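You operate a simulated robot arm through the tools that you are given. There is no shell and no other tool.

The job below is to be done with a simulated robot arm. You get a single attempt, and the scene is never put back.

## Task
Fit both 40 g weights on the round plate, at 135 and opposite; run the balancing machine and stop it.
Fine: lid shut; stop once the reading shows.
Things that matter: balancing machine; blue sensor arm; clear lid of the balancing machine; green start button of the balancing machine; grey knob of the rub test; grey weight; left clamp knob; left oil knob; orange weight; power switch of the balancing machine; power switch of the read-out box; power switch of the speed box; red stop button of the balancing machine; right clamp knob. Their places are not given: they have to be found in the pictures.

The check looks at the end state, three seconds after you hand in, the way a careful person would. Anything else that was tipped, shoved, dropped, spilled or broken makes it a failure. Lids that push on must go on centred and level and be pressed home; caps that screw on are set level and turned clockwise until they are tight.

## Robot
A 7-joint arm with a two-finger parallel gripper, fixed in place. Base frame: the origin is at the foot of the arm, x ahead of it, y to its left, z up. Units: m, rad, N and s.
Its first joint turns from -2.304 to 2.304 rad. Payload 3.91 kg.
Tool frame: the origin (TCP) lies between the finger pads and is the grasp point; the fingertips stand 0.03 m ahead of it; z points along the fingers, y is the line along which they close. The gripper opens to 0.11 m. The fingers are 0.02 m wide and 0.01 m thick; the gripper's body (0.048 by 0.112 m) begins 0.055 m behind the TCP.
Orientation is that of the tool frame in the base frame, as a unit quaternion [x, y, z, w]. With the fingers straight down and closing along the base's y, the tool's x points along the base's -x, its y along +y and its z along -z.

## Interface
- The arm moves only by the tool servo_tool. Its argument "series" is a list that holds one entry, the list of rows, each a list of 7 numbers: the shift along the tool's x, y, z in units of 400 mm (1.0 is 400 mm), then the turn, a rotation vector about the tool's x, y, z in units of 90 degrees (1.0 is 90 degrees), then the closure in counts, from 0 (fully open) to 255 (shut). In form: [[[x, y, z, rx, ry, rz, grip], ...]]. A call has 1 to 20 rows; each row is the pose to reach, as a shift and turn from the pose commanded when the call began, along the tool's axes at that moment. A call with a number of a shift or a turn outside -1 to 1 is refused whole. Rows are played at 5 a second. More than 0.05 m and 0.15 rad between two rows, or a gripper value outside its range, and nothing of the call is played. A pose out of reach is approached as far as the arm can. The call stops where the force on the tool passes 90 N (or 10 N more than at its start, if that is more) or the arm is blocked; 0.2 s more then pass. The fingers move at their own pace (about 0.108 m/s each) and stop on an object; they squeeze with about 40 N. The grip force told is the motor's: it shows also when the fingers shut on nothing. Time passes only in rows, and 0.2 s behind the last, so rows that repeat a pose let the fingers close. It gives the time, the measured TCP pose, the force on the tool (base axes), the opening and the grip force at its end, in the units of the frame above (readings bear some noise), with the torque about the TCP (base axes, N m) and any sound that the robot's microphone picked up, and new pictures: "views" is both (left out), scene, wrist or none.
- Cameras (640 x 400 px; columns grow to the right, rows downward): "scene" is fixed at [0.0473, 0.651, 1.4708]; the picture's right is [0.39, 0.92, 0.00], its down [-0.59, 0.25, -0.77] and it looks along [-0.71, 0.30, 0.64] (base axes); focal length 214 px, centre (320, 200). "wrist" rides on the gripper at [0.072, 0.017, -0.103] in the tool frame; the picture's right is [-0.23, 0.97, 0.00], its down [-0.76, -0.18, -0.62] and it looks along [-0.61, -0.14, 0.78] (tool axes); focal length 222 px, centre (320, 200).
- probe_pixels(camera, pixels): for up to 12 pixels [column, row] of the newest picture of that camera ("zoom" is the newest enlarged one), the place [x, y, z] in the base frame of the surface seen there, good to about 0.002 m. The clock stands still meanwhile.
- zoom(camera, box): a new picture of the part [left, top, right, bottom] of that camera's present view, enlarged. The clock stands still meanwhile.
- close_job(): hands the job in; it is judged then, once.

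Open the gripper and draw the arm clear of the work before you hand the job in, unless the task says otherwise.

The tools are called after "Request:" as a command line: name --argument value ..., lists and objects as JSON in quotes. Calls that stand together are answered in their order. servo_tool: Moves the arm, as the interface text tells. Its arguments: {"type":"object","properties":{"series":{"type":"array","items":{"type":"array","items":{"type":"array","items":{"type":"number"}}}},"views":{"type":"string","enum":["both","scene","wrist","none"]}},"required":["series"]} The other tools are called the same way: probe_pixels (camera, pixels) gives the place of the surface under pixels of a picture; zoom (camera, box) takes an enlarged picture of a part of a camera's view; close_job () hands the job in.

At the start:

```text
t: 0.0
eef_pos: [0.1959, 0.512, 1.5371]
tcp_rot: [-0.001, 1.0, 0.0, 0.001]
ft_force: [-0.4, -0.2, 0.0]
moment: [0.02, 0.04, -0.01]
gripper_width: 0.1096
finger_force: 0.1
```

scene: 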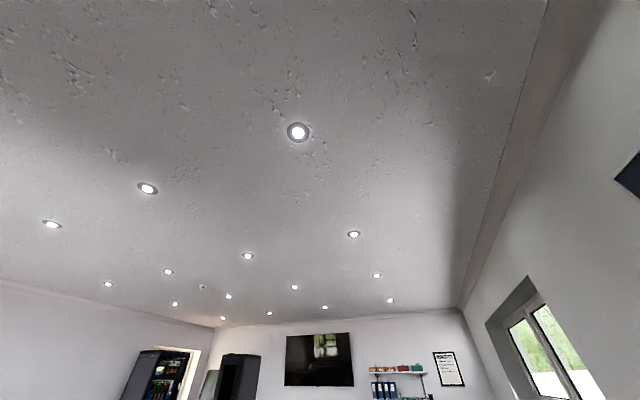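
wrist: 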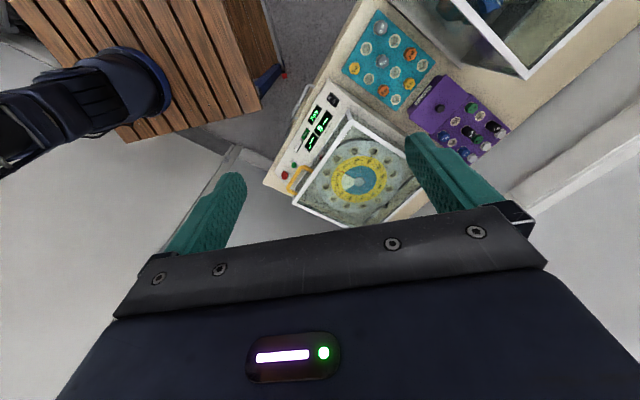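

The scene camera looks at the ceiling, so only the wrist view helps; it shows a bench with a machine near (350,180). I zoom on that part and probe several places.

Request:
zoom --camera "wrist" --box '[250, 0, 570, 230]'

Request:
probe_pixels --camera "wrist" --pixels '[[355, 178], [325, 120], [290, 170], [385, 60], [460, 120], [500, 40], [300, 190], [345, 215], [110, 80], [200, 60], [450, 30], [330, 100]]'

```text
1.74 times, centred on (410, 115) of wrist
```

zoom: 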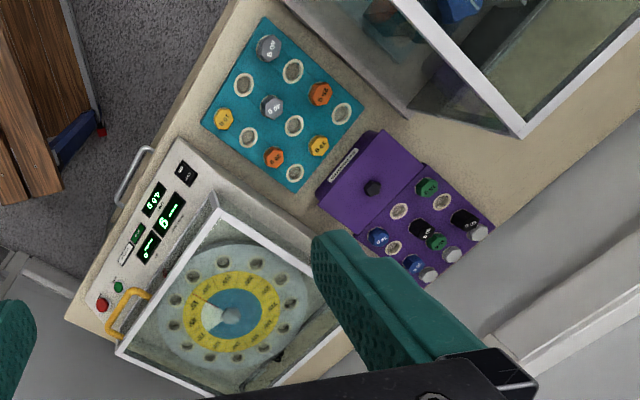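

```text
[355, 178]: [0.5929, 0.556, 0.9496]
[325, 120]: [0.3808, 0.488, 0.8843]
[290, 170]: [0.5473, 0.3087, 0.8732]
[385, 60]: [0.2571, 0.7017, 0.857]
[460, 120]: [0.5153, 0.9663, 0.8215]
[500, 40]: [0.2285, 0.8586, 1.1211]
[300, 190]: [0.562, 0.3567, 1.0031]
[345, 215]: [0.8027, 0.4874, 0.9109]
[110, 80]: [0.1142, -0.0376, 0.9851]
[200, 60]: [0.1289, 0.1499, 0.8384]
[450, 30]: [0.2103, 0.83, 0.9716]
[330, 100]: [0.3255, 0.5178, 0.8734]
```

The teal tray of weights lies near (385,60) and the balancing machine near (345,170). I enlarge both strongly to read the labels.

Request:
zoom --camera "wrist" --box '[335, 5, 445, 110]'

Request:
zoom --camera "wrist" --box '[255, 70, 425, 230]'

Request:
zoom --camera "wrist" --box '[400, 0, 640, 170]'

```text
3.81 times, centred on (390, 58) of wrist
```

zoom: 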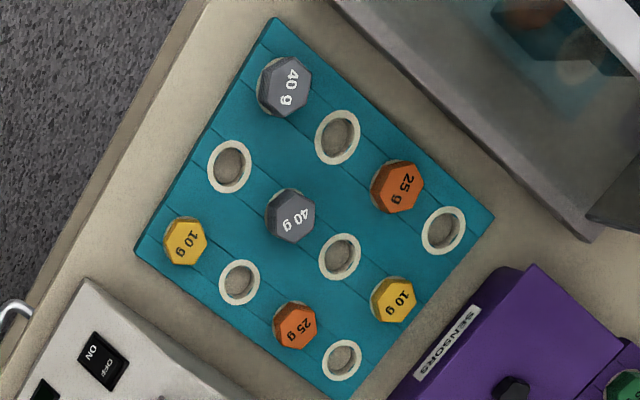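

```text
2.50 times, centred on (340, 150) of wrist
```

zoom: 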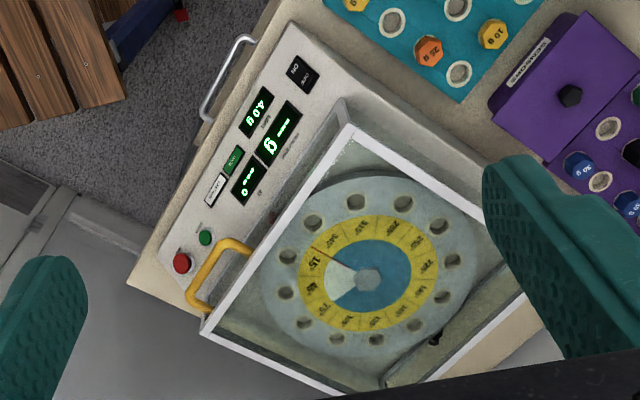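

```text
2.35 times, centred on (520, 85) of wrist
```

zoom: 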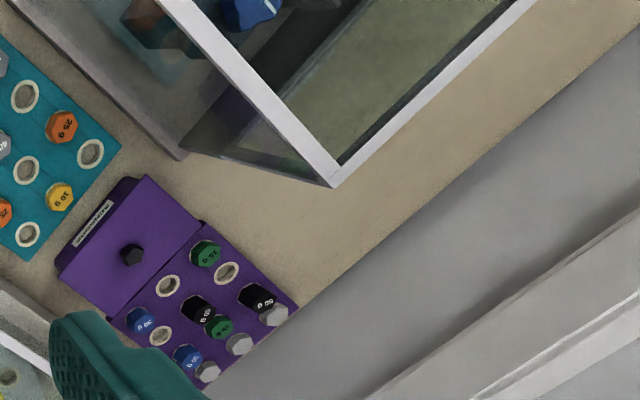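

The tray holds two grey 40 g weights (zoom (285,85) and (291,215)), and the machine plate with degree labels lies under the shut lid. I move nearer above the machine for a better look.

Request:
servo_tool --series '[[[-0.0475, 0.0114, 0.0972, 0, 0, 0, 0], [-0.095, 0.0228, 0.1944, 0, 0, 0, 0], [-0.1425, 0.0342, 0.2917, 0, 0, 0, 0], [-0.19, 0.0456, 0.3889, 0, 0, 0, 0], [-0.2375, 0.0569, 0.4861, 0, 0, 0, 0], [-0.285, 0.0683, 0.5833, 0, 0, 0, 0], [-0.3325, 0.0797, 0.6806, 0, 0, 0, 0], [-0.38, 0.0911, 0.7778, 0, 0, 0, 0], [-0.4275, 0.1025, 0.875, 0, 0, 0, 0]]]' --views "wrist"

```text
t: 2.0
eef_pos: [0.3697, 0.5528, 1.1856]
tcp_rot: [0.0, 1.0, 0.002, 0.0]
ft_force: [0.2, -0.8, 0.1]
moment: [-0.01, -0.03, 0.0]
gripper_width: 0.11
finger_force: 0.1
```

wrist: 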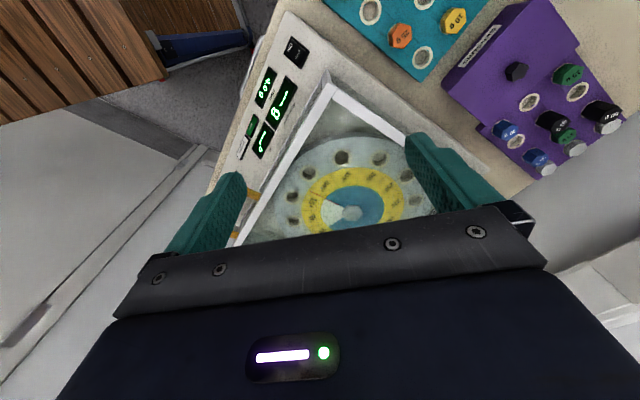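

The plate shows at (350,190) partly behind the gripper body. I zoom on the panel and the plate.

Request:
zoom --camera "wrist" --box '[200, 10, 330, 250]'

Request:
zoom --camera "wrist" --box '[240, 100, 440, 250]'

Request:
probe_pixels --camera "wrist" --pixels '[[330, 85], [345, 125], [405, 135], [245, 200], [320, 125], [295, 50], [265, 85], [285, 95], [262, 135], [255, 185], [350, 215], [480, 180]]'

```text
1.67 times, centred on (265, 130) of wrist
```

zoom: 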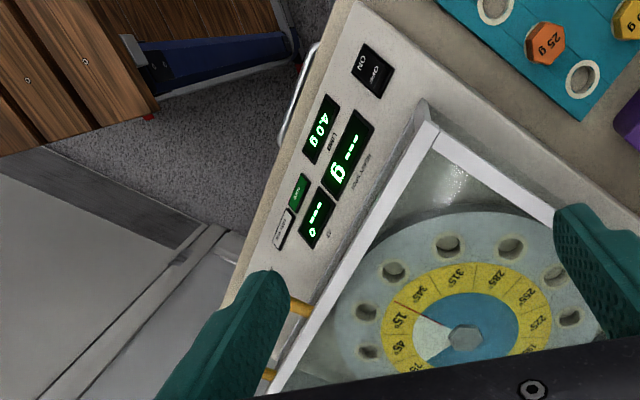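

```text
2.67 times, centred on (340, 175) of wrist
```

zoom: 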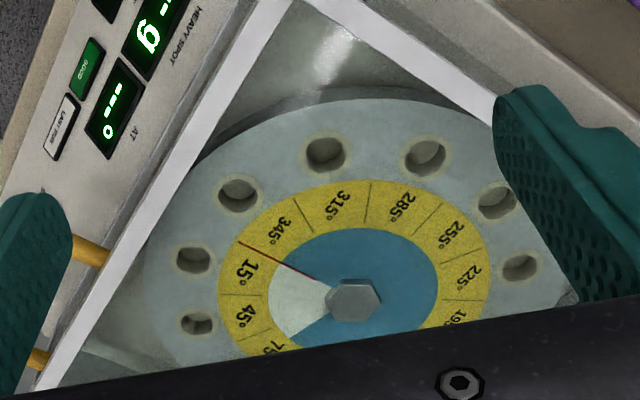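

```text
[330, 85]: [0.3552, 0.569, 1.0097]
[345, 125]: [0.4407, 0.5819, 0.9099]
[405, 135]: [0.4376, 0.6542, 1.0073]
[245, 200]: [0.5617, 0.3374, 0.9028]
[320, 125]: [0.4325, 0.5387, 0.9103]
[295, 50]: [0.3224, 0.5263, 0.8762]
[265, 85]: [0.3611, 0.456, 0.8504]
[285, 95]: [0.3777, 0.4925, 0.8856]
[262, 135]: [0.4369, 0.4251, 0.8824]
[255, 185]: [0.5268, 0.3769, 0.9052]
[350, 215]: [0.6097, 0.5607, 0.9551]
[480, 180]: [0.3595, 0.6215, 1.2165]
```

The panel reads "LIMIT 4.0 g", heavy spot "---", and the plate labels run 15, 45, 75 … 345, with holes on the spokes. I rise and go outward so the machine falls in the upper half of the view.

Request:
servo_tool --series '[[[-0.095, -0.0215, -0.0575, 0, 0, 0, 0], [-0.19, -0.043, -0.115, 0, 0, 0, 0], [-0.285, -0.0645, -0.1725, 0, 0, 0, 0], [-0.38, -0.086, -0.23, 0, 0, 0, 0], [-0.475, -0.1075, -0.2875, 0, 0, 0, 0]]]' --views "wrist"

```text
t: 3.2
eef_pos: [0.5571, 0.5111, 1.2987]
tcp_rot: [-0.001, 1.0, 0.0, 0.0]
ft_force: [-0.1, 0.2, 0.5]
moment: [-0.02, -0.06, 0.02]
gripper_width: 0.1098
finger_force: 0.1
```

wrist: 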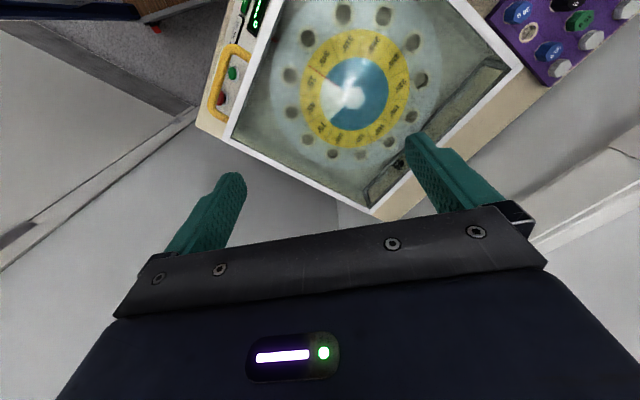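

Now the plate, the lid's right-hand corner at (375,215) and the yellow handle at (228,85) are in sight. I zoom on the plate and the handle and probe the rim.

Request:
zoom --camera "wrist" --box '[190, 0, 540, 220]'

Request:
zoom --camera "wrist" --box '[265, 0, 445, 170]'

Request:
probe_pixels --camera "wrist" --pixels '[[233, 46], [214, 115], [228, 80], [228, 135], [375, 212], [518, 68], [353, 88], [232, 73], [220, 97], [440, 160], [272, 20], [490, 30]]'

```text
1.82 times, centred on (365, 110) of wrist
```

zoom: 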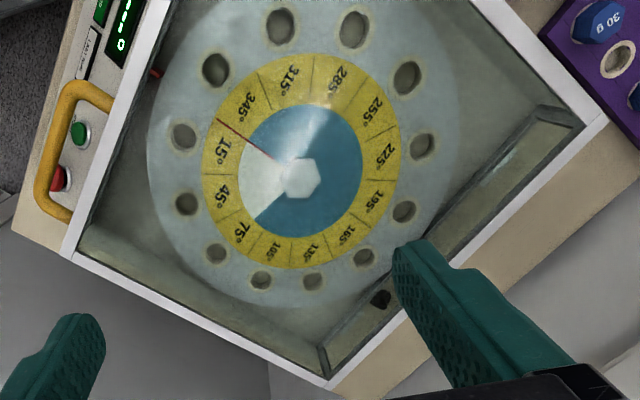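

```text
2.35 times, centred on (355, 85) of wrist
```

zoom: 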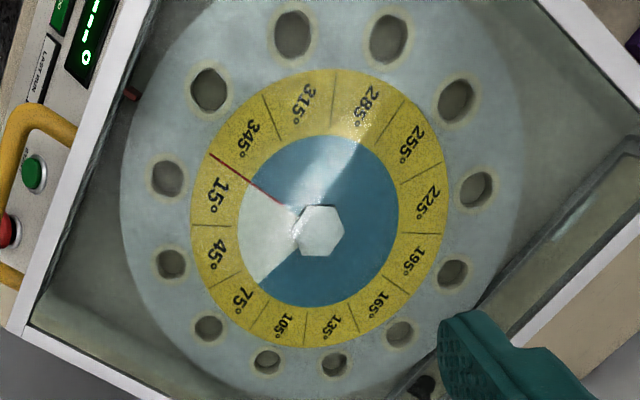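

```text
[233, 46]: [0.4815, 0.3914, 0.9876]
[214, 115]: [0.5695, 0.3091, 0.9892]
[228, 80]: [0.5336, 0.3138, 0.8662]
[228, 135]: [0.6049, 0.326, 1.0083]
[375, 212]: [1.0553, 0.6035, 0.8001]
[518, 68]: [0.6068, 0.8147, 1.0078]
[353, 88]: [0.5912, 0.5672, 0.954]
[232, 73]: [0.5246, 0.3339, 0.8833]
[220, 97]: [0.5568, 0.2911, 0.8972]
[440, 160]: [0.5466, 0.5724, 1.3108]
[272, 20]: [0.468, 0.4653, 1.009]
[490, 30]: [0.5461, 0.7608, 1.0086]
```

The plate reads clearly: the 135 hole is at zoom (335,364), the 315 hole at zoom (292,35). I look closer at the back edge and other edges for the hinge, and at the panel.

Request:
zoom --camera "wrist" --box '[330, 40, 530, 220]'

Request:
zoom --camera "wrist" --box '[195, 0, 285, 150]'

Request:
probe_pixels --camera "wrist" --pixels '[[398, 163], [380, 185], [488, 72], [380, 210], [420, 90], [306, 163], [250, 5], [230, 73], [222, 97], [255, 140], [210, 85], [240, 50]]'

```text
2.22 times, centred on (430, 130) of wrist
```

zoom: 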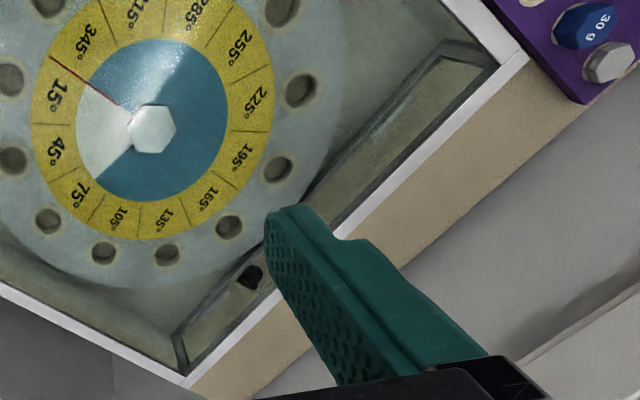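

```text
2.67 times, centred on (240, 75) of wrist
```

zoom: 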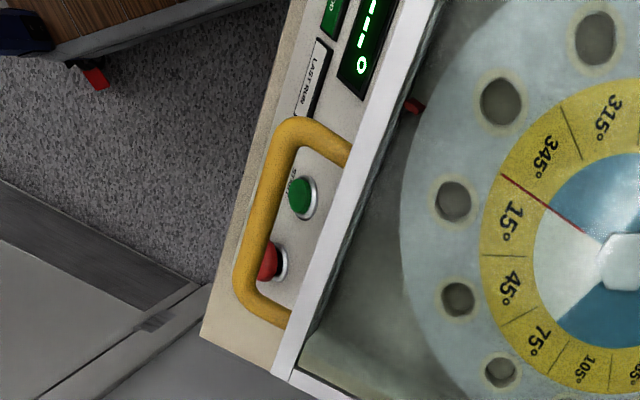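

```text
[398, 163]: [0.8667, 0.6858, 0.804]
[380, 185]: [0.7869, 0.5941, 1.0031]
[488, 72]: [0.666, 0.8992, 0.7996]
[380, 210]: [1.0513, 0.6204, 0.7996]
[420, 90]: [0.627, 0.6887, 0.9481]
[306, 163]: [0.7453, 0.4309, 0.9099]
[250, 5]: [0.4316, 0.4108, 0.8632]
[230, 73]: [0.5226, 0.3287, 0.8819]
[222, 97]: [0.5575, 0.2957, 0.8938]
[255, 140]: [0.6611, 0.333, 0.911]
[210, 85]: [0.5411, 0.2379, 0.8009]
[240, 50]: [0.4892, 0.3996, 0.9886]
```

The lid's top rim runs A(0.355,0.569) – D(0.605,0.326) – C(0.857,0.572) – B(0.607,0.815) at z about 1.009, with the handle bar at z 0.988 off the front edge. I go to the machine's right side and tilt, to find the hinge.

Request:
servo_tool --series '[[[-0.0603, -0.0972, 0.0153, -0.0737, 0, 0, 0], [-0.1206, -0.1944, 0.0306, -0.1475, 0, 0, 0], [-0.1809, -0.2916, 0.0459, -0.2212, 0, 0, 0], [-0.2412, -0.3888, 0.0612, -0.295, 0, 0, 0], [-0.3016, -0.4859, 0.0766, -0.3687, 0, 0, 0], [-0.3619, -0.5831, 0.0919, -0.4425, 0, 0, 0], [-0.4222, -0.6803, 0.1072, -0.5162, 0, 0, 0], [-0.4825, -0.7775, 0.1225, -0.59, 0, 0, 0]]]' --views "wrist"

```text
t: 5.0
eef_pos: [0.7495, 0.1987, 1.2531]
tcp_rot: [-0.001, 0.894, 0.448, 0.0]
ft_force: [0.4, 0.2, 0.7]
moment: [-0.08, -0.01, -0.04]
gripper_width: 0.1099
finger_force: 0.0
```

wrist: 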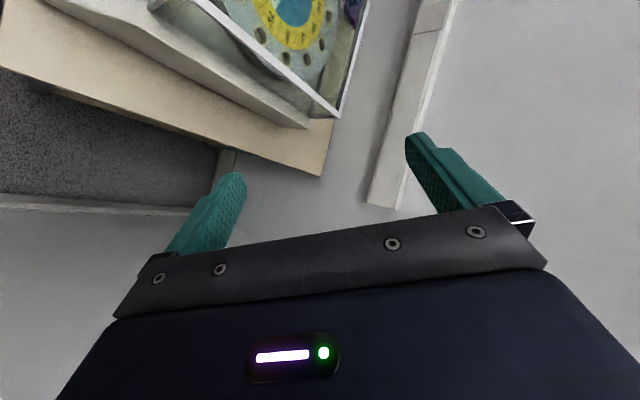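

Corner C of the lid is at (338,115) and the right side wall runs to the upper left. I zoom on it.

Request:
zoom --camera "wrist" --box '[140, 0, 380, 180]'

Request:
zoom --camera "wrist" --box '[270, 40, 370, 140]'

Request:
probe_pixels --camera "wrist" --pixels '[[336, 114], [308, 127], [200, 8], [280, 75], [325, 150], [346, 85], [310, 100]]'

```text
2.22 times, centred on (260, 90) of wrist
```

zoom: 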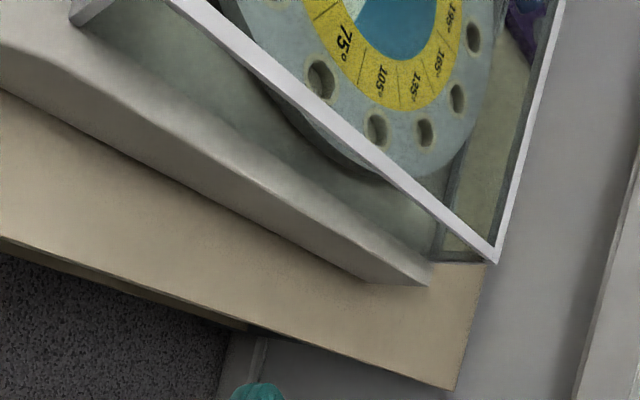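

```text
4.00 times, centred on (320, 90) of wrist
```

zoom: 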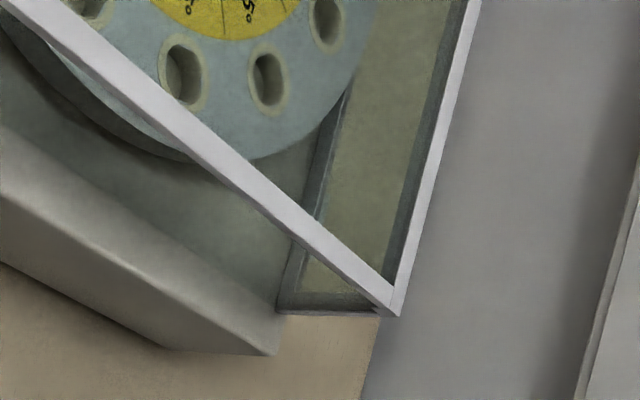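

```text
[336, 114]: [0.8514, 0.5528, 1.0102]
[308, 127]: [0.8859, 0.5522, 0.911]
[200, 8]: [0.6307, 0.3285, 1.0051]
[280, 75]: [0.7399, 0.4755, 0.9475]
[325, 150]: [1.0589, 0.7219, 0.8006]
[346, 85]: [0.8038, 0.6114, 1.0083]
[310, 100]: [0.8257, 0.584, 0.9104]
```

No hinge shows on the right side; the lid is a clear box about 0.1 m high over a deck at z 0.911. I swing over to the tray side with the tool straight down again to see the weights and the left side of the lid.

Request:
servo_tool --series '[[[0.0696, 0.0536, 0.0714, 0.0421, 0, 0, 0], [0.1393, 0.1071, 0.1429, 0.0843, 0, 0, 0], [0.2089, 0.1607, 0.2143, 0.1264, 0, 0, 0], [0.2786, 0.2143, 0.2857, 0.1686, 0, 0, 0], [0.3482, 0.2679, 0.3571, 0.2107, 0, 0, 0], [0.4179, 0.3214, 0.4286, 0.2529, 0, 0, 0], [0.4875, 0.375, 0.5, 0.295, 0, 0, 0], [0.5571, 0.4286, 0.5714, 0.3371, 0, 0, 0], [0.6268, 0.4821, 0.6429, 0.3793, 0, 0, 0], [0.6964, 0.5357, 0.7143, 0.4214, 0, 0, 0], [0.7661, 0.5893, 0.7857, 0.4636, 0, 0, 0], [0.8357, 0.6429, 0.8571, 0.5057, 0, 0, 0], [0.9054, 0.6964, 0.9286, 0.5479, 0, 0, 0], [0.975, 0.75, 1.0, 0.59, 0, 0, 0]]]' --views "wrist"

```text
t: 8.0
eef_pos: [0.3599, 0.7, 1.2548]
tcp_rot: [0.001, 1.0, 0.0, 0.001]
ft_force: [0.0, 0.2, 0.5]
moment: [0.04, 0.04, 0.01]
gripper_width: 0.1101
finger_force: 0.1
```

wrist: 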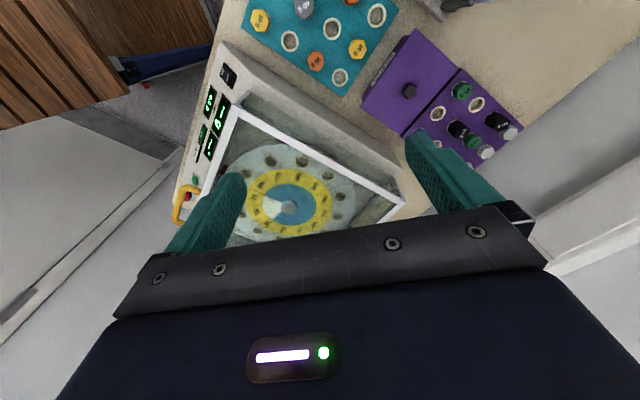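

The lid's left side is in view from (237,110) to (403,205), the tray at (320,30). I zoom on both.

Request:
zoom --camera "wrist" --box '[220, 90, 420, 240]'

Request:
zoom --camera "wrist" --box '[230, 0, 400, 110]'

Request:
probe_pixels --camera "wrist" --pixels '[[400, 203], [385, 208], [237, 110], [305, 5], [357, 49], [316, 60], [290, 41], [340, 77], [332, 29], [261, 20], [405, 160], [378, 12]]'

```text
2.67 times, centred on (320, 165) of wrist
```

zoom: 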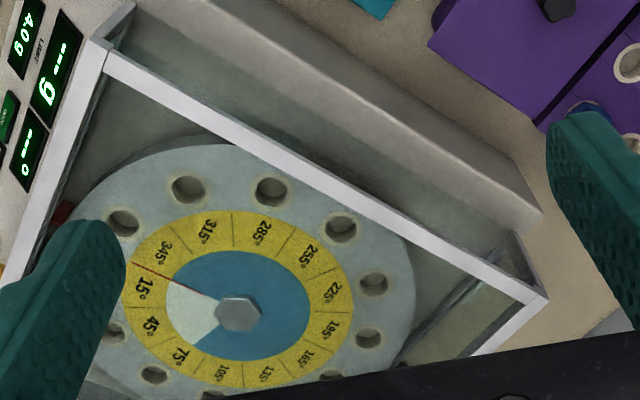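

```text
3.64 times, centred on (315, 55) of wrist
```

zoom: 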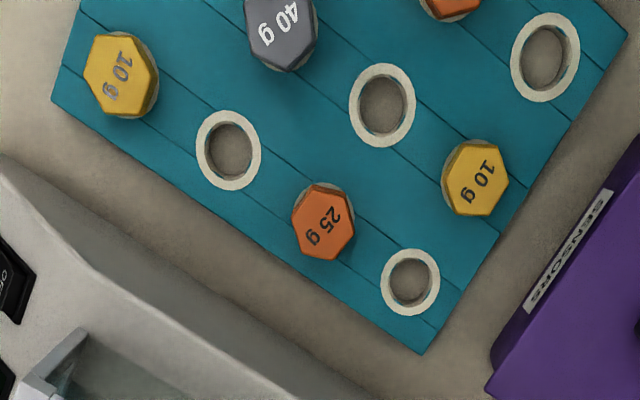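

```text
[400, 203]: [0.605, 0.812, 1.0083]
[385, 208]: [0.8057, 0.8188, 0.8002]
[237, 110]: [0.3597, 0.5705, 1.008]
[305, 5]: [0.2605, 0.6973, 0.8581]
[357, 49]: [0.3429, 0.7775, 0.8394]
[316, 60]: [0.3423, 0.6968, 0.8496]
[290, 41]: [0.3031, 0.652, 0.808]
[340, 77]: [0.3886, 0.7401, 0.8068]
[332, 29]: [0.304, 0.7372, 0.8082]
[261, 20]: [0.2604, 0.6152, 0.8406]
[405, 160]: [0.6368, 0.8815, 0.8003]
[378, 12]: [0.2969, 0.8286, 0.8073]
```

The weights lie on a 0.059 m grid; the 40 g ones are near (0.260,0.697) and (0.176,0.700), tops at z 0.858. I move above the lid handle at about (0.525,0.351), turning so the fingers close across the bar.

Request:
servo_tool --series '[[[-0.0458, -0.0969, 0.0097, 0, 0, 0.0546, 130], [-0.0917, -0.1939, 0.0194, 0, 0, 0.1091, 130], [-0.1375, -0.2908, 0.0292, 0, 0, 0.1637, 130], [-0.1833, -0.3878, 0.0389, 0, 0, 0.2182, 130], [-0.2292, -0.4847, 0.0486, 0, 0, 0.2728, 130], [-0.275, -0.5817, 0.0583, 0, 0, 0.3273, 130], [-0.3208, -0.6786, 0.0681, 0, 0, 0.3819, 130], [-0.3667, -0.7756, 0.0778, 0, 0, 0.4364, 130], [-0.4125, -0.8725, 0.0875, 0, 0, 0.491, 130]]]' --views "wrist"

```text
t: 10.0
eef_pos: [0.5275, 0.3492, 1.2194]
tcp_rot: [0.377, 0.926, 0.0, 0.0]
ft_force: [-0.8, 0.0, -0.2]
moment: [-0.06, -0.03, -0.01]
gripper_width: 0.0538
finger_force: 0.0
```

wrist: 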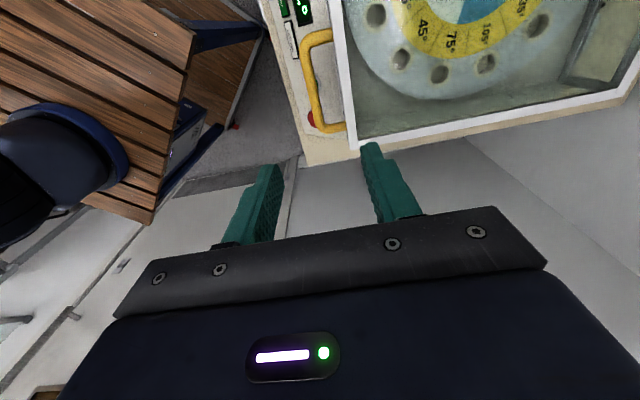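

The handle shows at (300–345, 30–130) beside the lid's front rim. I zoom in and probe the bar, its arms and the rim.

Request:
zoom --camera "wrist" --box '[260, 0, 400, 160]'

Request:
probe_pixels --camera "wrist" --pixels '[[306, 60], [309, 80], [313, 100], [303, 45], [318, 120], [315, 34], [335, 127], [338, 60], [343, 90], [325, 31], [325, 132], [352, 120]]'

```text
2.50 times, centred on (330, 80) of wrist
```

zoom: 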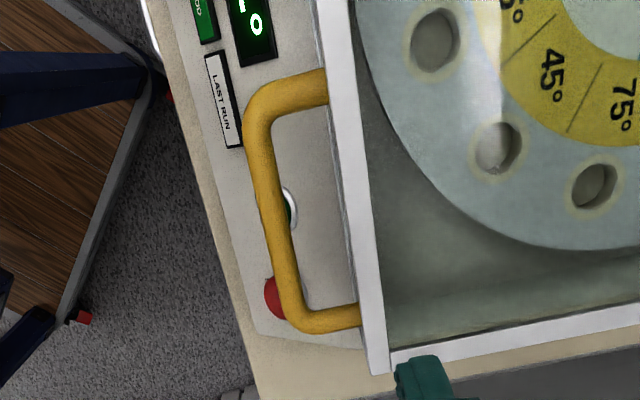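

```text
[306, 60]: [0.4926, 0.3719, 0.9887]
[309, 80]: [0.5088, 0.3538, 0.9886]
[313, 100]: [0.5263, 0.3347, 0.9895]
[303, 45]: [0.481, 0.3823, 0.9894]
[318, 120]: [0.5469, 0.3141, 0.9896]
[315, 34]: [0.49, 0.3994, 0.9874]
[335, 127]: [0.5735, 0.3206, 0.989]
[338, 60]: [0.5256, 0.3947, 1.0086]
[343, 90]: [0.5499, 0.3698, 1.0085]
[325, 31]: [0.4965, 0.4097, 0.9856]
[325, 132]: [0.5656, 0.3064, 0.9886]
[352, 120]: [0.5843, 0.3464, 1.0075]
```

The bar runs along (0.707,-0.707) with its middle at about (0.516,0.347), top z 0.989, and the rim front edge about 33 mm behind it. I lower to z 1.05 over the bar with the fingers 30 mm open and check.

Request:
servo_tool --series '[[[0.004, -0.0062, 0.1062, 0, 0, 0, 185], [0.008, -0.0125, 0.2125, 0, 0, 0, 185], [0.0119, -0.0187, 0.3188, 0, 0, 0, 185], [0.0159, -0.0249, 0.425, 0, 0, 0, 185]]]' --views "wrist"

```text
t: 11.0
eef_pos: [0.514, 0.3486, 1.0509]
tcp_rot: [0.376, 0.927, 0.001, 0.0]
ft_force: [-0.4, -1.1, 0.7]
moment: [0.0, -0.01, -0.02]
gripper_width: 0.0304
finger_force: 0.0
```

wrist: 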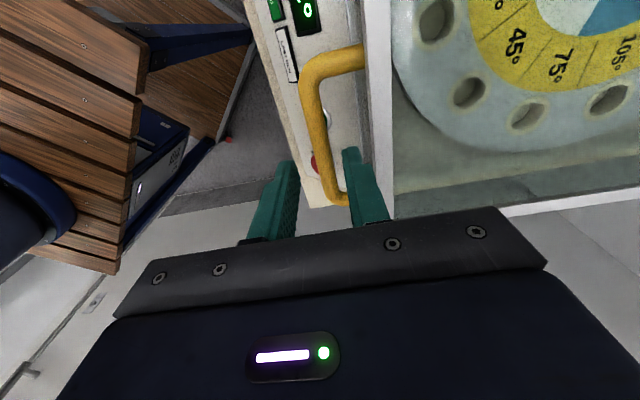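

The bar lies between the fingers at (320,160). I lower another 60 mm to z 0.991, then close on the bar.

Request:
servo_tool --series '[[[0, 0, 0.05, 0, 0, 0, 185], [0, 0, 0.1, 0, 0, 0, 185], [0, 0, 0.15, 0, 0, 0, 185], [0, 0, 0.15, 0, 0, 0, 185]]]' --views "wrist"

Request:
servo_tool --series '[[[0, 0, 0, 0, 0, 0, 255], [0, 0, 0, 0, 0, 0, 255], [0, 0, 0, 0, 0, 0, 255]]]' --views "wrist"

```text
t: 12.0
eef_pos: [0.5132, 0.3476, 0.9896]
tcp_rot: [0.376, 0.926, 0.0, -0.001]
ft_force: [-0.3, 0.7, 0.1]
moment: [-0.01, -0.04, -0.03]
gripper_width: 0.0302
finger_force: 0.1
```

wrist: 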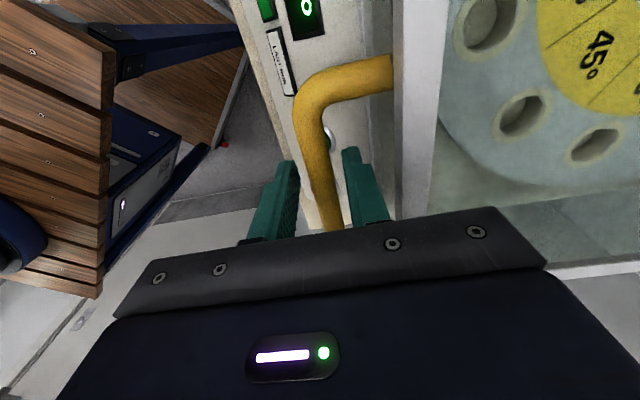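

```text
t: 12.8
eef_pos: [0.5137, 0.3488, 0.9897]
tcp_rot: [0.376, 0.926, 0.001, 0.0]
ft_force: [18.6, 21.0, -5.7]
moment: [0.53, 0.0, -0.45]
gripper_width: 0.0148
finger_force: 44.9
```

wrist: 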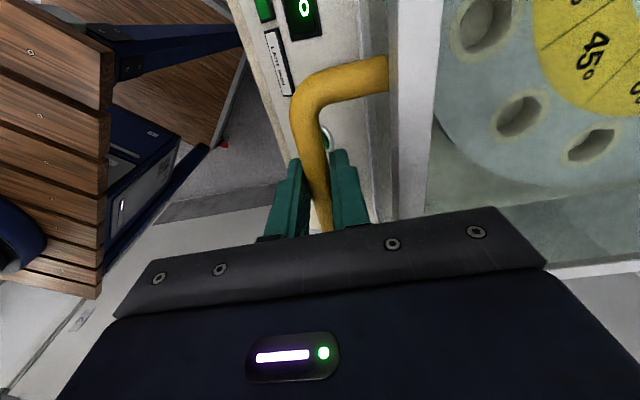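

The fingers hold the 15 mm bar, with a 28 N side pull toward the lid, so the tool should shift slightly that way. I shift 2 mm toward the lid and lift 20 mm slowly.

Request:
servo_tool --series '[[[0, 0.005, 0, 0, 0, 0, 255], [0, 0.005, -0.0125, 0, 0, 0, 255], [0, 0.006, -0.025, 0, 0, 0, 255], [0, 0.007, -0.0375, 0, 0, 0, 255], [0, 0.008, -0.05, 0, 0, 0, 255], [0, 0.008, -0.05, 0, 0, 0, 255]]]' --views "wrist"

```text
t: 14.2
eef_pos: [0.5158, 0.3518, 1.0092]
tcp_rot: [0.376, 0.927, 0.0, -0.001]
ft_force: [7.5, 39.4, -8.2]
moment: [0.66, 0.24, -0.46]
gripper_width: 0.0145
finger_force: 44.6
```

wrist: 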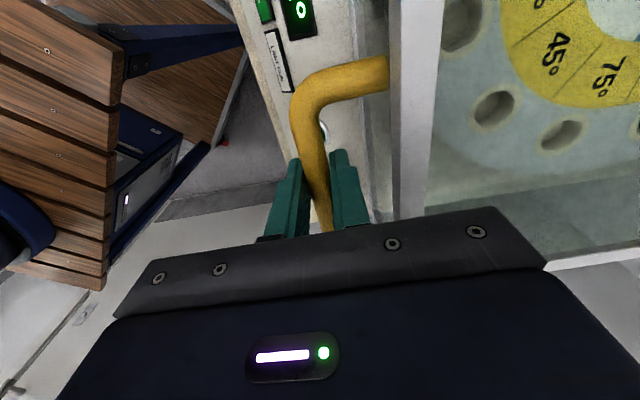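

The lid follows the handle; the plate shifted under it. I probe the raised rim and the bar to see which way it tilts.

Request:
probe_pixels --camera "wrist" --pixels '[[400, 20], [403, 60], [408, 100], [413, 150], [415, 190], [300, 110], [310, 150], [375, 70], [345, 75], [560, 257], [610, 248], [318, 190]]'

Request:
zoom --camera "wrist" --box '[230, 0, 640, 270]'

```text
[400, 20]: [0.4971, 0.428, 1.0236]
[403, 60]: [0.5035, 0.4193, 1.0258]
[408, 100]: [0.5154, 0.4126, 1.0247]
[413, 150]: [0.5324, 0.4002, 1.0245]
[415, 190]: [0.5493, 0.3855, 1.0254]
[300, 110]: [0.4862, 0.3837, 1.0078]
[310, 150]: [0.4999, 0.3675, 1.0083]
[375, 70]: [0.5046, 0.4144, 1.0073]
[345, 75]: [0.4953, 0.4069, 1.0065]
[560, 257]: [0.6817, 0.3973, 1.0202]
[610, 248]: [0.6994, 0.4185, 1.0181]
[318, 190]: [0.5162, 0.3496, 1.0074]
```

```text
1.48 times, centred on (435, 135) of wrist
```

zoom: 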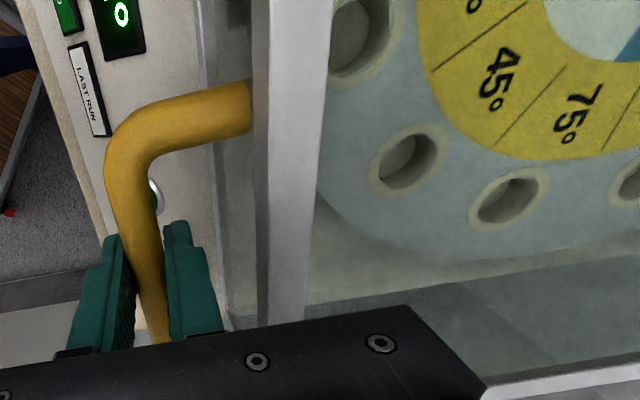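

The front rim rose evenly (z 1.025) and less toward the back, so the hinge lies along the back edge at m≈0.99, z≈0.91. A side pull of about 33 N toward the lid remains, so I ease the tool that way by 3 mm and 2 mm left.

Request:
servo_tool --series '[[[0.0025, 0.004, 0, 0, 0, 0, 255], [0.005, 0.0075, 0, 0, 0, 0, 255]]]' --views "none"

```text
t: 14.8
eef_pos: [0.5159, 0.3507, 1.0086]
tcp_rot: [0.377, 0.926, -0.002, -0.001]
ft_force: [-13.1, 1.8, -0.5]
moment: [0.07, 0.43, -0.49]
gripper_width: 0.0147
finger_force: 44.4
```

The side forces fell to under 15 N, so the path can follow an arc about the back hinge. I swing the lid up to about 20 degrees, tilting the tool a little as it goes.

Request:
servo_tool --series '[[[0, 0.0062, -0.0255, -0.011, 0, 0, 255], [-0.0002, 0.013, -0.051, -0.0222, 0, 0, 255], [-0.0003, 0.0228, -0.083, -0.0333, 0, 0, 255], [-0.0004, 0.0335, -0.1147, -0.0444, 0, 0, 255], [-0.0006, 0.049, -0.1535, -0.0555, 0, 0, 255], [-0.0008, 0.0658, -0.1918, -0.0667, 0, 0, 255], [-0.0011, 0.0845, -0.229, -0.0778, 0, 0, 255], [-0.0013, 0.1042, -0.2655, -0.0889, 0, 0, 255], [-0.0013, 0.1042, -0.2655, -0.0889, 0, 0, 255]]]' --views "wrist"

```text
t: 16.8
eef_pos: [0.546, 0.3806, 1.1177]
tcp_rot: [0.375, 0.924, 0.066, 0.028]
ft_force: [-26.2, -38.0, 23.8]
moment: [-0.26, 0.04, -0.47]
gripper_width: 0.0146
finger_force: 45.3
```

wrist: 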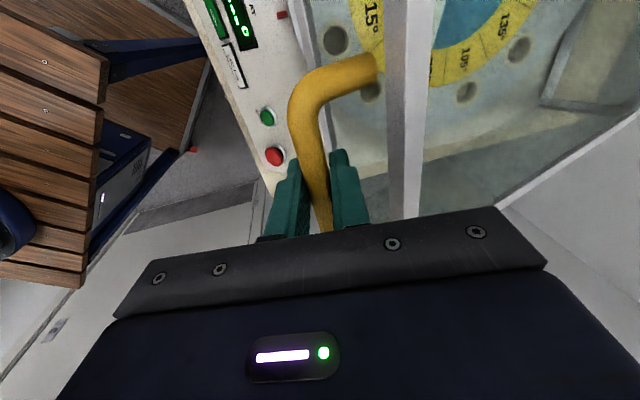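

The lid is up about 20 degrees; the pull of about 50 N is radially outward, so my assumed arc is slightly too tight. I probe the raised rim and bar to refit the hinge.

Request:
probe_pixels --camera "wrist" --pixels '[[408, 40], [408, 100], [408, 150], [310, 110], [320, 160], [520, 188], [560, 162], [600, 135], [635, 112], [320, 195], [345, 80], [315, 130]]'

Request:
zoom --camera "wrist" --box '[240, 0, 640, 250]'

```text
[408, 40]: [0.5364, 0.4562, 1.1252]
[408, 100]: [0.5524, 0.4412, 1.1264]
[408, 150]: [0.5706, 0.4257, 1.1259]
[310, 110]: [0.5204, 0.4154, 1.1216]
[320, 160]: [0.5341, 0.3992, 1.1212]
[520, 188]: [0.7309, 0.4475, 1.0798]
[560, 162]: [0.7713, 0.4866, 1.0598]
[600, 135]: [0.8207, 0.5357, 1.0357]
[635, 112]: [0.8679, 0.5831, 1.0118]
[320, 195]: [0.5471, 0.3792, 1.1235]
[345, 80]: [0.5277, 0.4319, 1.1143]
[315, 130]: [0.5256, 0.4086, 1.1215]
```

```text
1.60 times, centred on (440, 125) of wrist
```

zoom: 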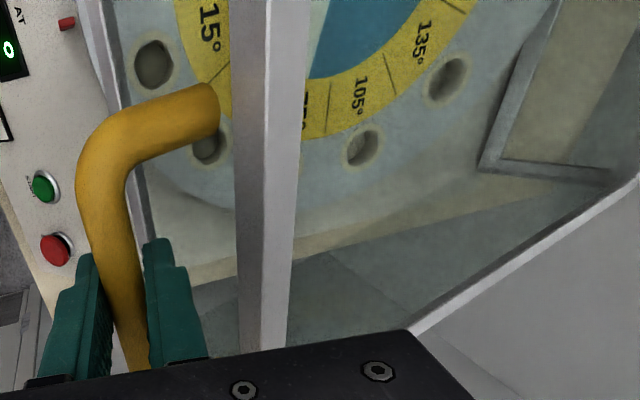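

A refit from the probes gives a rim tilt of 19.4 degrees and a hinge at m≈1.018, z≈0.903, radius 0.414 m to the bar. I relax the pull and swing on to about 45 degrees along the corrected arc.

Request:
servo_tool --series '[[[0, -0.0068, -0.006, 0, 0, 0, 255], [-0.0003, 0.025, -0.0438, -0.0222, 0, 0, 255], [-0.0006, 0.0574, -0.0816, -0.0444, 0, 0, 255], [-0.0009, 0.0893, -0.1128, -0.0667, 0, 0, 255], [-0.0013, 0.1212, -0.144, -0.0889, 0, 0, 255], [-0.0016, 0.1556, -0.1722, -0.1111, 0, 0, 255], [-0.002, 0.19, -0.2003, -0.1333, 0, 0, 255], [-0.0024, 0.2268, -0.2251, -0.1556, 0, 0, 255], [-0.0029, 0.2636, -0.2498, -0.1778, 0, 0, 255], [-0.0033, 0.3025, -0.2714, -0.2, 0, 0, 255], [-0.0038, 0.3413, -0.2929, -0.2222, 0, 0, 255], [-0.0038, 0.3413, -0.2929, -0.2222, 0, 0, 255]]]' --views "wrist"

```text
t: 19.4
eef_pos: [0.6306, 0.4669, 1.2496]
tcp_rot: [0.364, 0.899, 0.225, 0.092]
ft_force: [-3.9, -10.9, 13.5]
moment: [0.43, 0.24, -0.44]
gripper_width: 0.0148
finger_force: 45.3
```

wrist: 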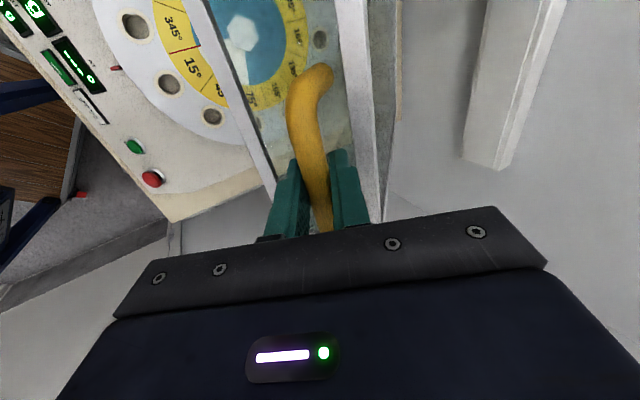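

Forces are small now (about 17 N). I carry on along the arc to about 70 degrees.

Request:
servo_tool --series '[[[-0.0004, 0.044, -0.0055, -0.0222, 0, 0, 255], [-0.0009, 0.0883, -0.0089, -0.0444, 0, 0, 255], [-0.0014, 0.1325, -0.008, -0.0667, 0, 0, 255], [-0.0019, 0.1768, -0.0065, -0.0889, 0, 0, 255], [-0.0025, 0.221, -0.0018, -0.1111, 0, 0, 255], [-0.003, 0.2651, 0.0036, -0.1333, 0, 0, 255], [-0.0035, 0.3088, 0.0122, -0.1528, 0, 0, 255], [-0.0041, 0.3524, 0.0215, -0.1722, 0, 0, 255], [-0.0046, 0.395, 0.034, -0.1917, 0, 0, 255], [-0.0052, 0.4376, 0.0472, -0.2111, 0, 0, 255], [-0.0052, 0.4376, 0.0472, -0.2111, 0, 0, 255]]]' --views "wrist"

```text
t: 21.8
eef_pos: [0.7457, 0.5831, 1.3173]
tcp_rot: [0.345, 0.849, 0.37, 0.151]
ft_force: [4.7, -7.1, 12.7]
moment: [0.63, 0.57, -0.22]
gripper_width: 0.0148
finger_force: 44.8
```

wrist: 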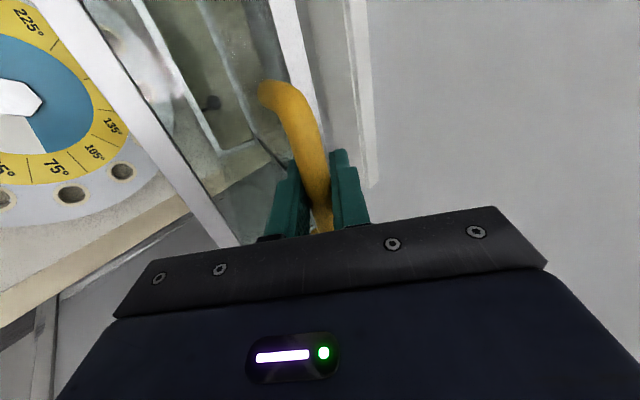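

All smooth at about 70 degrees (forces below 15 N). I continue to about 90 degrees.

Request:
servo_tool --series '[[[-0.0005, 0.035, 0.028, -0.0194, 0, 0, 255], [-0.0011, 0.0693, 0.0567, -0.0389, 0, 0, 255], [-0.0017, 0.1007, 0.0885, -0.0583, 0, 0, 255], [-0.0023, 0.1316, 0.121, -0.0778, 0, 0, 255], [-0.0028, 0.16, 0.1555, -0.0944, 0, 0, 255], [-0.0034, 0.1879, 0.1905, -0.1111, 0, 0, 255], [-0.004, 0.2135, 0.2275, -0.1278, 0, 0, 255], [-0.0045, 0.2382, 0.265, -0.1444, 0, 0, 255], [-0.0045, 0.2382, 0.265, -0.1444, 0, 0, 255]]]' --views "wrist"

```text
t: 23.8
eef_pos: [0.8466, 0.6832, 1.3221]
tcp_rot: [0.325, 0.801, 0.467, 0.189]
ft_force: [11.4, -0.2, 56.8]
moment: [0.18, 0.79, -0.16]
gripper_width: 0.0147
finger_force: 44.5
```

wrist: 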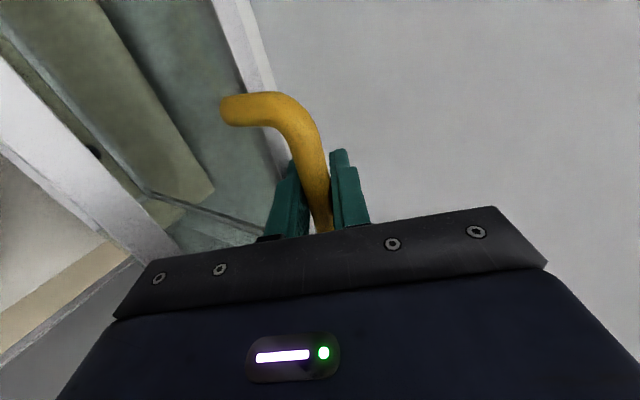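

The 57 N upward pull is radial: refit gives hinge (1.023, 0.905), radius 0.4185, lid now at 88 degrees. I relax that offset and push on gently to about 96 degrees, feeling for the stop.

Request:
servo_tool --series '[[[0, 0.0104, -0.004, 0, 0, 0, 255], [-0.0004, 0.021, 0.0265, -0.005, 0, 0, 255], [-0.0008, 0.032, 0.0575, -0.0111, 0, 0, 255], [-0.0012, 0.042, 0.0925, -0.0195, 0, 0, 255], [-0.0017, 0.0513, 0.128, -0.0278, 0, 0, 255], [-0.0017, 0.0513, 0.128, -0.0278, 0, 0, 255]]]' --views "wrist"

```text
t: 25.0
eef_pos: [0.8769, 0.7175, 1.3066]
tcp_rot: [0.323, 0.796, 0.475, 0.192]
ft_force: [-63.0, -64.9, 4.5]
moment: [-2.18, 2.58, -0.63]
gripper_width: 0.0149
finger_force: 45.4
stopped in row 6: the force on the tool passed its limit at 121 N (the readings are from after the stop); the commanded pose is now the measured one
```

wrist: 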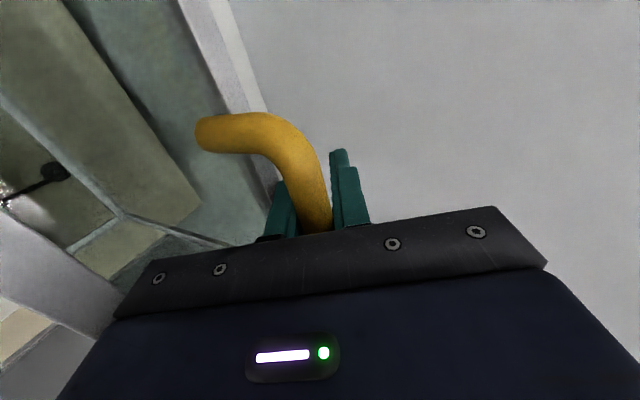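

The lid met its stop at about 95 degrees (force toward me 90 N). I back off 5 mm to unload it.

Request:
servo_tool --series '[[[0, -0.0028, -0.0055, 0, 0, 0, 255], [0, -0.0057, -0.011, 0, 0, 0, 255], [0, -0.0057, -0.011, 0, 0, 0, 255]]]' --views "none"

```text
t: 25.8
eef_pos: [0.8756, 0.7164, 1.3065]
tcp_rot: [0.322, 0.794, 0.478, 0.193]
ft_force: [2.2, -1.1, 39.4]
moment: [-2.6, 2.93, 0.06]
gripper_width: 0.0146
finger_force: 44.7
```

The side load is gone but 39 N upward with a torque remains, as the gripper body probably leans on the lid's wall. I tilt the tool 10 degrees back about the bar to free it.

Request:
servo_tool --series '[[[0, 0.0007, -0.0005, 0.037, 0, 0, 255], [0, 0.0014, -0.001, 0.074, 0, 0, 255], [0, 0.0022, -0.0015, 0.111, 0, 0, 255], [0, 0.0022, -0.0015, 0.111, 0, 0, 255]]]' --views "wrist"

```text
t: 26.8
eef_pos: [0.8762, 0.7159, 1.3002]
tcp_rot: [0.339, 0.835, 0.402, 0.162]
ft_force: [-38.1, -40.0, -16.0]
moment: [4.78, -2.61, -1.25]
gripper_width: 0.0145
finger_force: 45.3
```

wrist: 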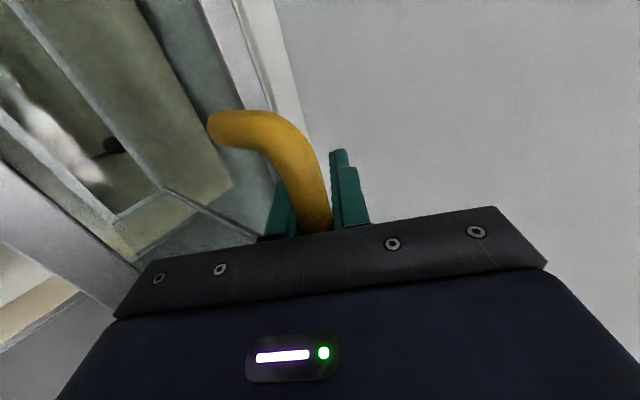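

Now the torque has flipped sign (about 5 N·m), so something touches. I zoom on the finger tips and the handle to see what.

Request:
zoom --camera "wrist" --box '[190, 90, 400, 250]'

Request:
probe_pixels --camera "wrist" --pixels '[[280, 200], [270, 140], [315, 200], [350, 190], [225, 50], [255, 130], [285, 170], [240, 125], [300, 150], [290, 90]]'

```text
2.50 times, centred on (295, 170) of wrist
```

zoom: 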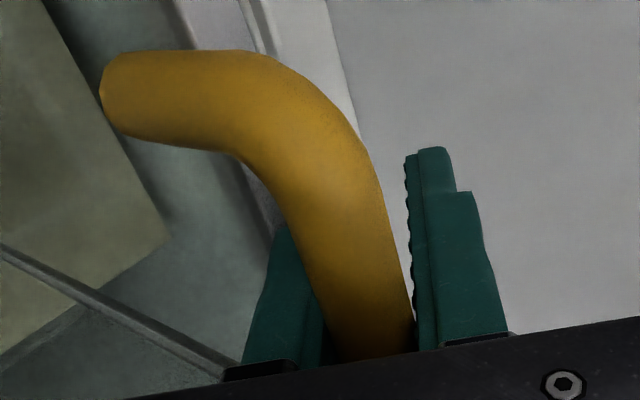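

```text
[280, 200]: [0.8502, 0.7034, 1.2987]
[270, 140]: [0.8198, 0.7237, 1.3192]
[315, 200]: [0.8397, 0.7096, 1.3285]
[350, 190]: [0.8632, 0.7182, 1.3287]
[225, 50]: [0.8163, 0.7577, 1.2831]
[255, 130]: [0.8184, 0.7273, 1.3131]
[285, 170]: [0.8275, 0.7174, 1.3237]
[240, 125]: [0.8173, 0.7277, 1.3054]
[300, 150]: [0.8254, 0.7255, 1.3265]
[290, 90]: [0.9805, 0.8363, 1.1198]
```

The bar has slid deep between the fingers: the lid stopped at about 90 degrees and my fingertips ran on into its wall. I loosen the grip slightly and draw back straight along the fingers.

Request:
servo_tool --series '[[[0, 0, -0.01, 0, 0, 0, 204], [0, 0, -0.0375, 0, 0, 0, 204], [0, 0, -0.075, 0, 0, 0, 204], [0, 0, -0.12, 0, 0, 0, 204], [0, 0, -0.17, 0, 0, 0, 204], [0, 0, -0.25, 0, 0, 0, 204]]]' --views "wrist"

```text
t: 27.7
eef_pos: [0.8632, 0.7035, 1.3088]
tcp_rot: [0.342, 0.833, 0.405, 0.16]
ft_force: [33.6, 41.4, -43.4]
moment: [17.13, -14.79, -5.71]
gripper_width: 0.0271
finger_force: 5.9
stopped in row 4: the force on the tool passed its limit at 99 N (the readings are from after the stop); the commanded pose is now the measured one
```

wrist: 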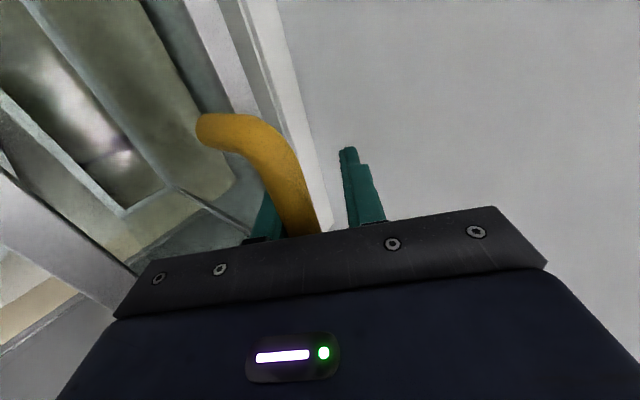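

Drawing back stopped at 99 N with a strong torque: the lower finger seems wedged over the lid's rim corner. I turn the tool back (more level) by about 5 degrees to unload it, holding the opening.

Request:
servo_tool --series '[[[0, 0, 0, -0.018, 0, 0, 204], [0, 0, 0, -0.037, 0, 0, 204], [0, 0, 0, -0.055, 0, 0, 204], [0, 0, 0, -0.055, 0, 0, 204]]]' --views "wrist"

```text
t: 28.7
eef_pos: [0.8597, 0.6998, 1.3149]
tcp_rot: [0.333, 0.816, 0.438, 0.176]
ft_force: [0.8, -1.8, -23.5]
moment: [0.93, -0.55, -0.09]
gripper_width: 0.0323
finger_force: 10.3
```

wrist: 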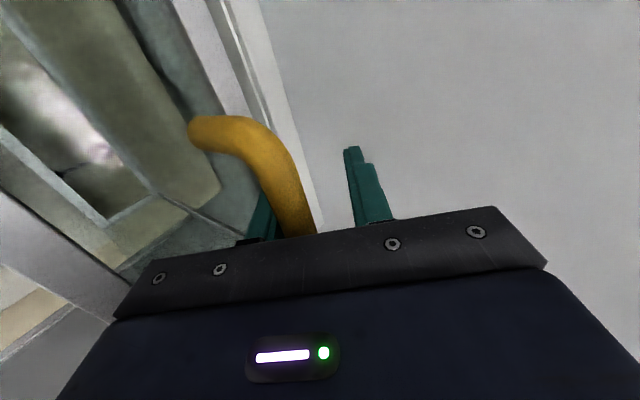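

The torque is gone; the opening reads 32 mm, the bar pressing on the lower finger. I probe the bar, fingers and rim to know their exact relation.

Request:
probe_pixels --camera "wrist" --pixels '[[270, 150], [285, 180], [295, 210], [255, 135], [220, 130], [258, 220], [265, 205], [355, 160], [365, 200], [240, 60], [265, 100], [300, 225]]'

Request:
zoom --camera "wrist" --box '[170, 90, 410, 260]'

```text
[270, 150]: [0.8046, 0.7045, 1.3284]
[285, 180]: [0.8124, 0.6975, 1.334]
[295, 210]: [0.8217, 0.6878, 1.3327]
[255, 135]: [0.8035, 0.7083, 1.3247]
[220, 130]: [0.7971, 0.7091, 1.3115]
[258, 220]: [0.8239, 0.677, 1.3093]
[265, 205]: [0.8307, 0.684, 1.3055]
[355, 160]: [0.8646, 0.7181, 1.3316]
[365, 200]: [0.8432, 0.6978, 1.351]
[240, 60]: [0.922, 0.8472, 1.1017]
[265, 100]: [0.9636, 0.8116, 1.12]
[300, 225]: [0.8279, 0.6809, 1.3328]
```

```text
2.35 times, centred on (290, 175) of wrist
```

zoom: 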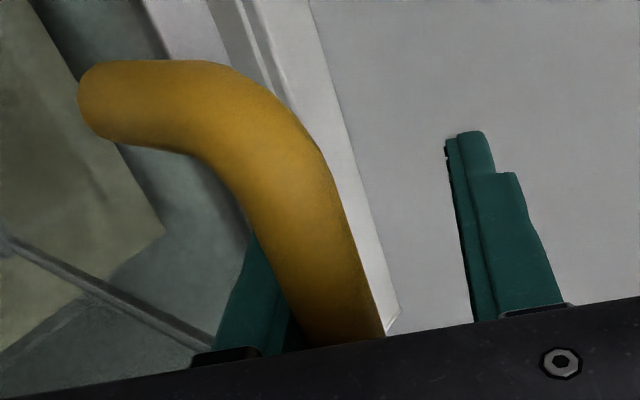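

The lower finger is squeezed between the bar and the rim corner: bar centre is about 32 mm behind the TCP and the lid at about 86 degrees. I turn 3 degrees more level about the TCP, which should drop the finger off the bar, then draw back 6 mm.

Request:
servo_tool --series '[[[0, 0, 0, -0.017, 0, 0, 204], [0, 0, 0, -0.033, 0, 0, 204], [0, 0, 0, -0.033, 0, 0, 204]]]' --views "none"

Request:
servo_tool --series '[[[0, 0, -0.0075, 0, 0, 0, 204], [0, 0, -0.015, 0, 0, 0, 204], [0, 0, -0.015, 0, 0, 0, 204]]]' --views "wrist"

```text
t: 29.5
eef_pos: [0.8599, 0.6984, 1.318]
tcp_rot: [0.327, 0.804, 0.461, 0.185]
ft_force: [-0.5, -0.4, 0.2]
moment: [0.0, -0.01, 0.04]
gripper_width: 0.0218
finger_force: 0.1
```

```text
t: 30.3
eef_pos: [0.8564, 0.6953, 1.3186]
tcp_rot: [0.329, 0.804, 0.459, 0.184]
ft_force: [0.1, -0.5, -0.4]
moment: [-0.04, -0.02, -0.03]
gripper_width: 0.0219
finger_force: 0.1
```

wrist: 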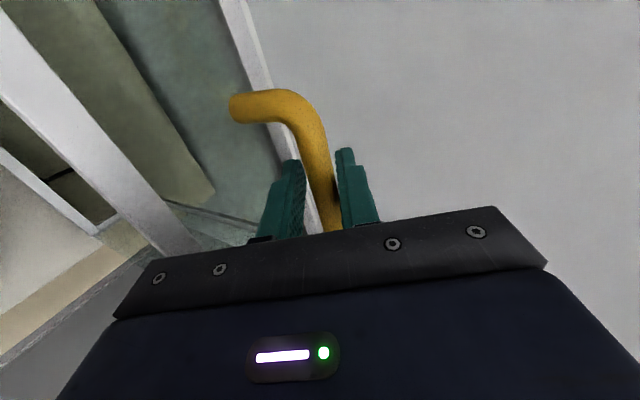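

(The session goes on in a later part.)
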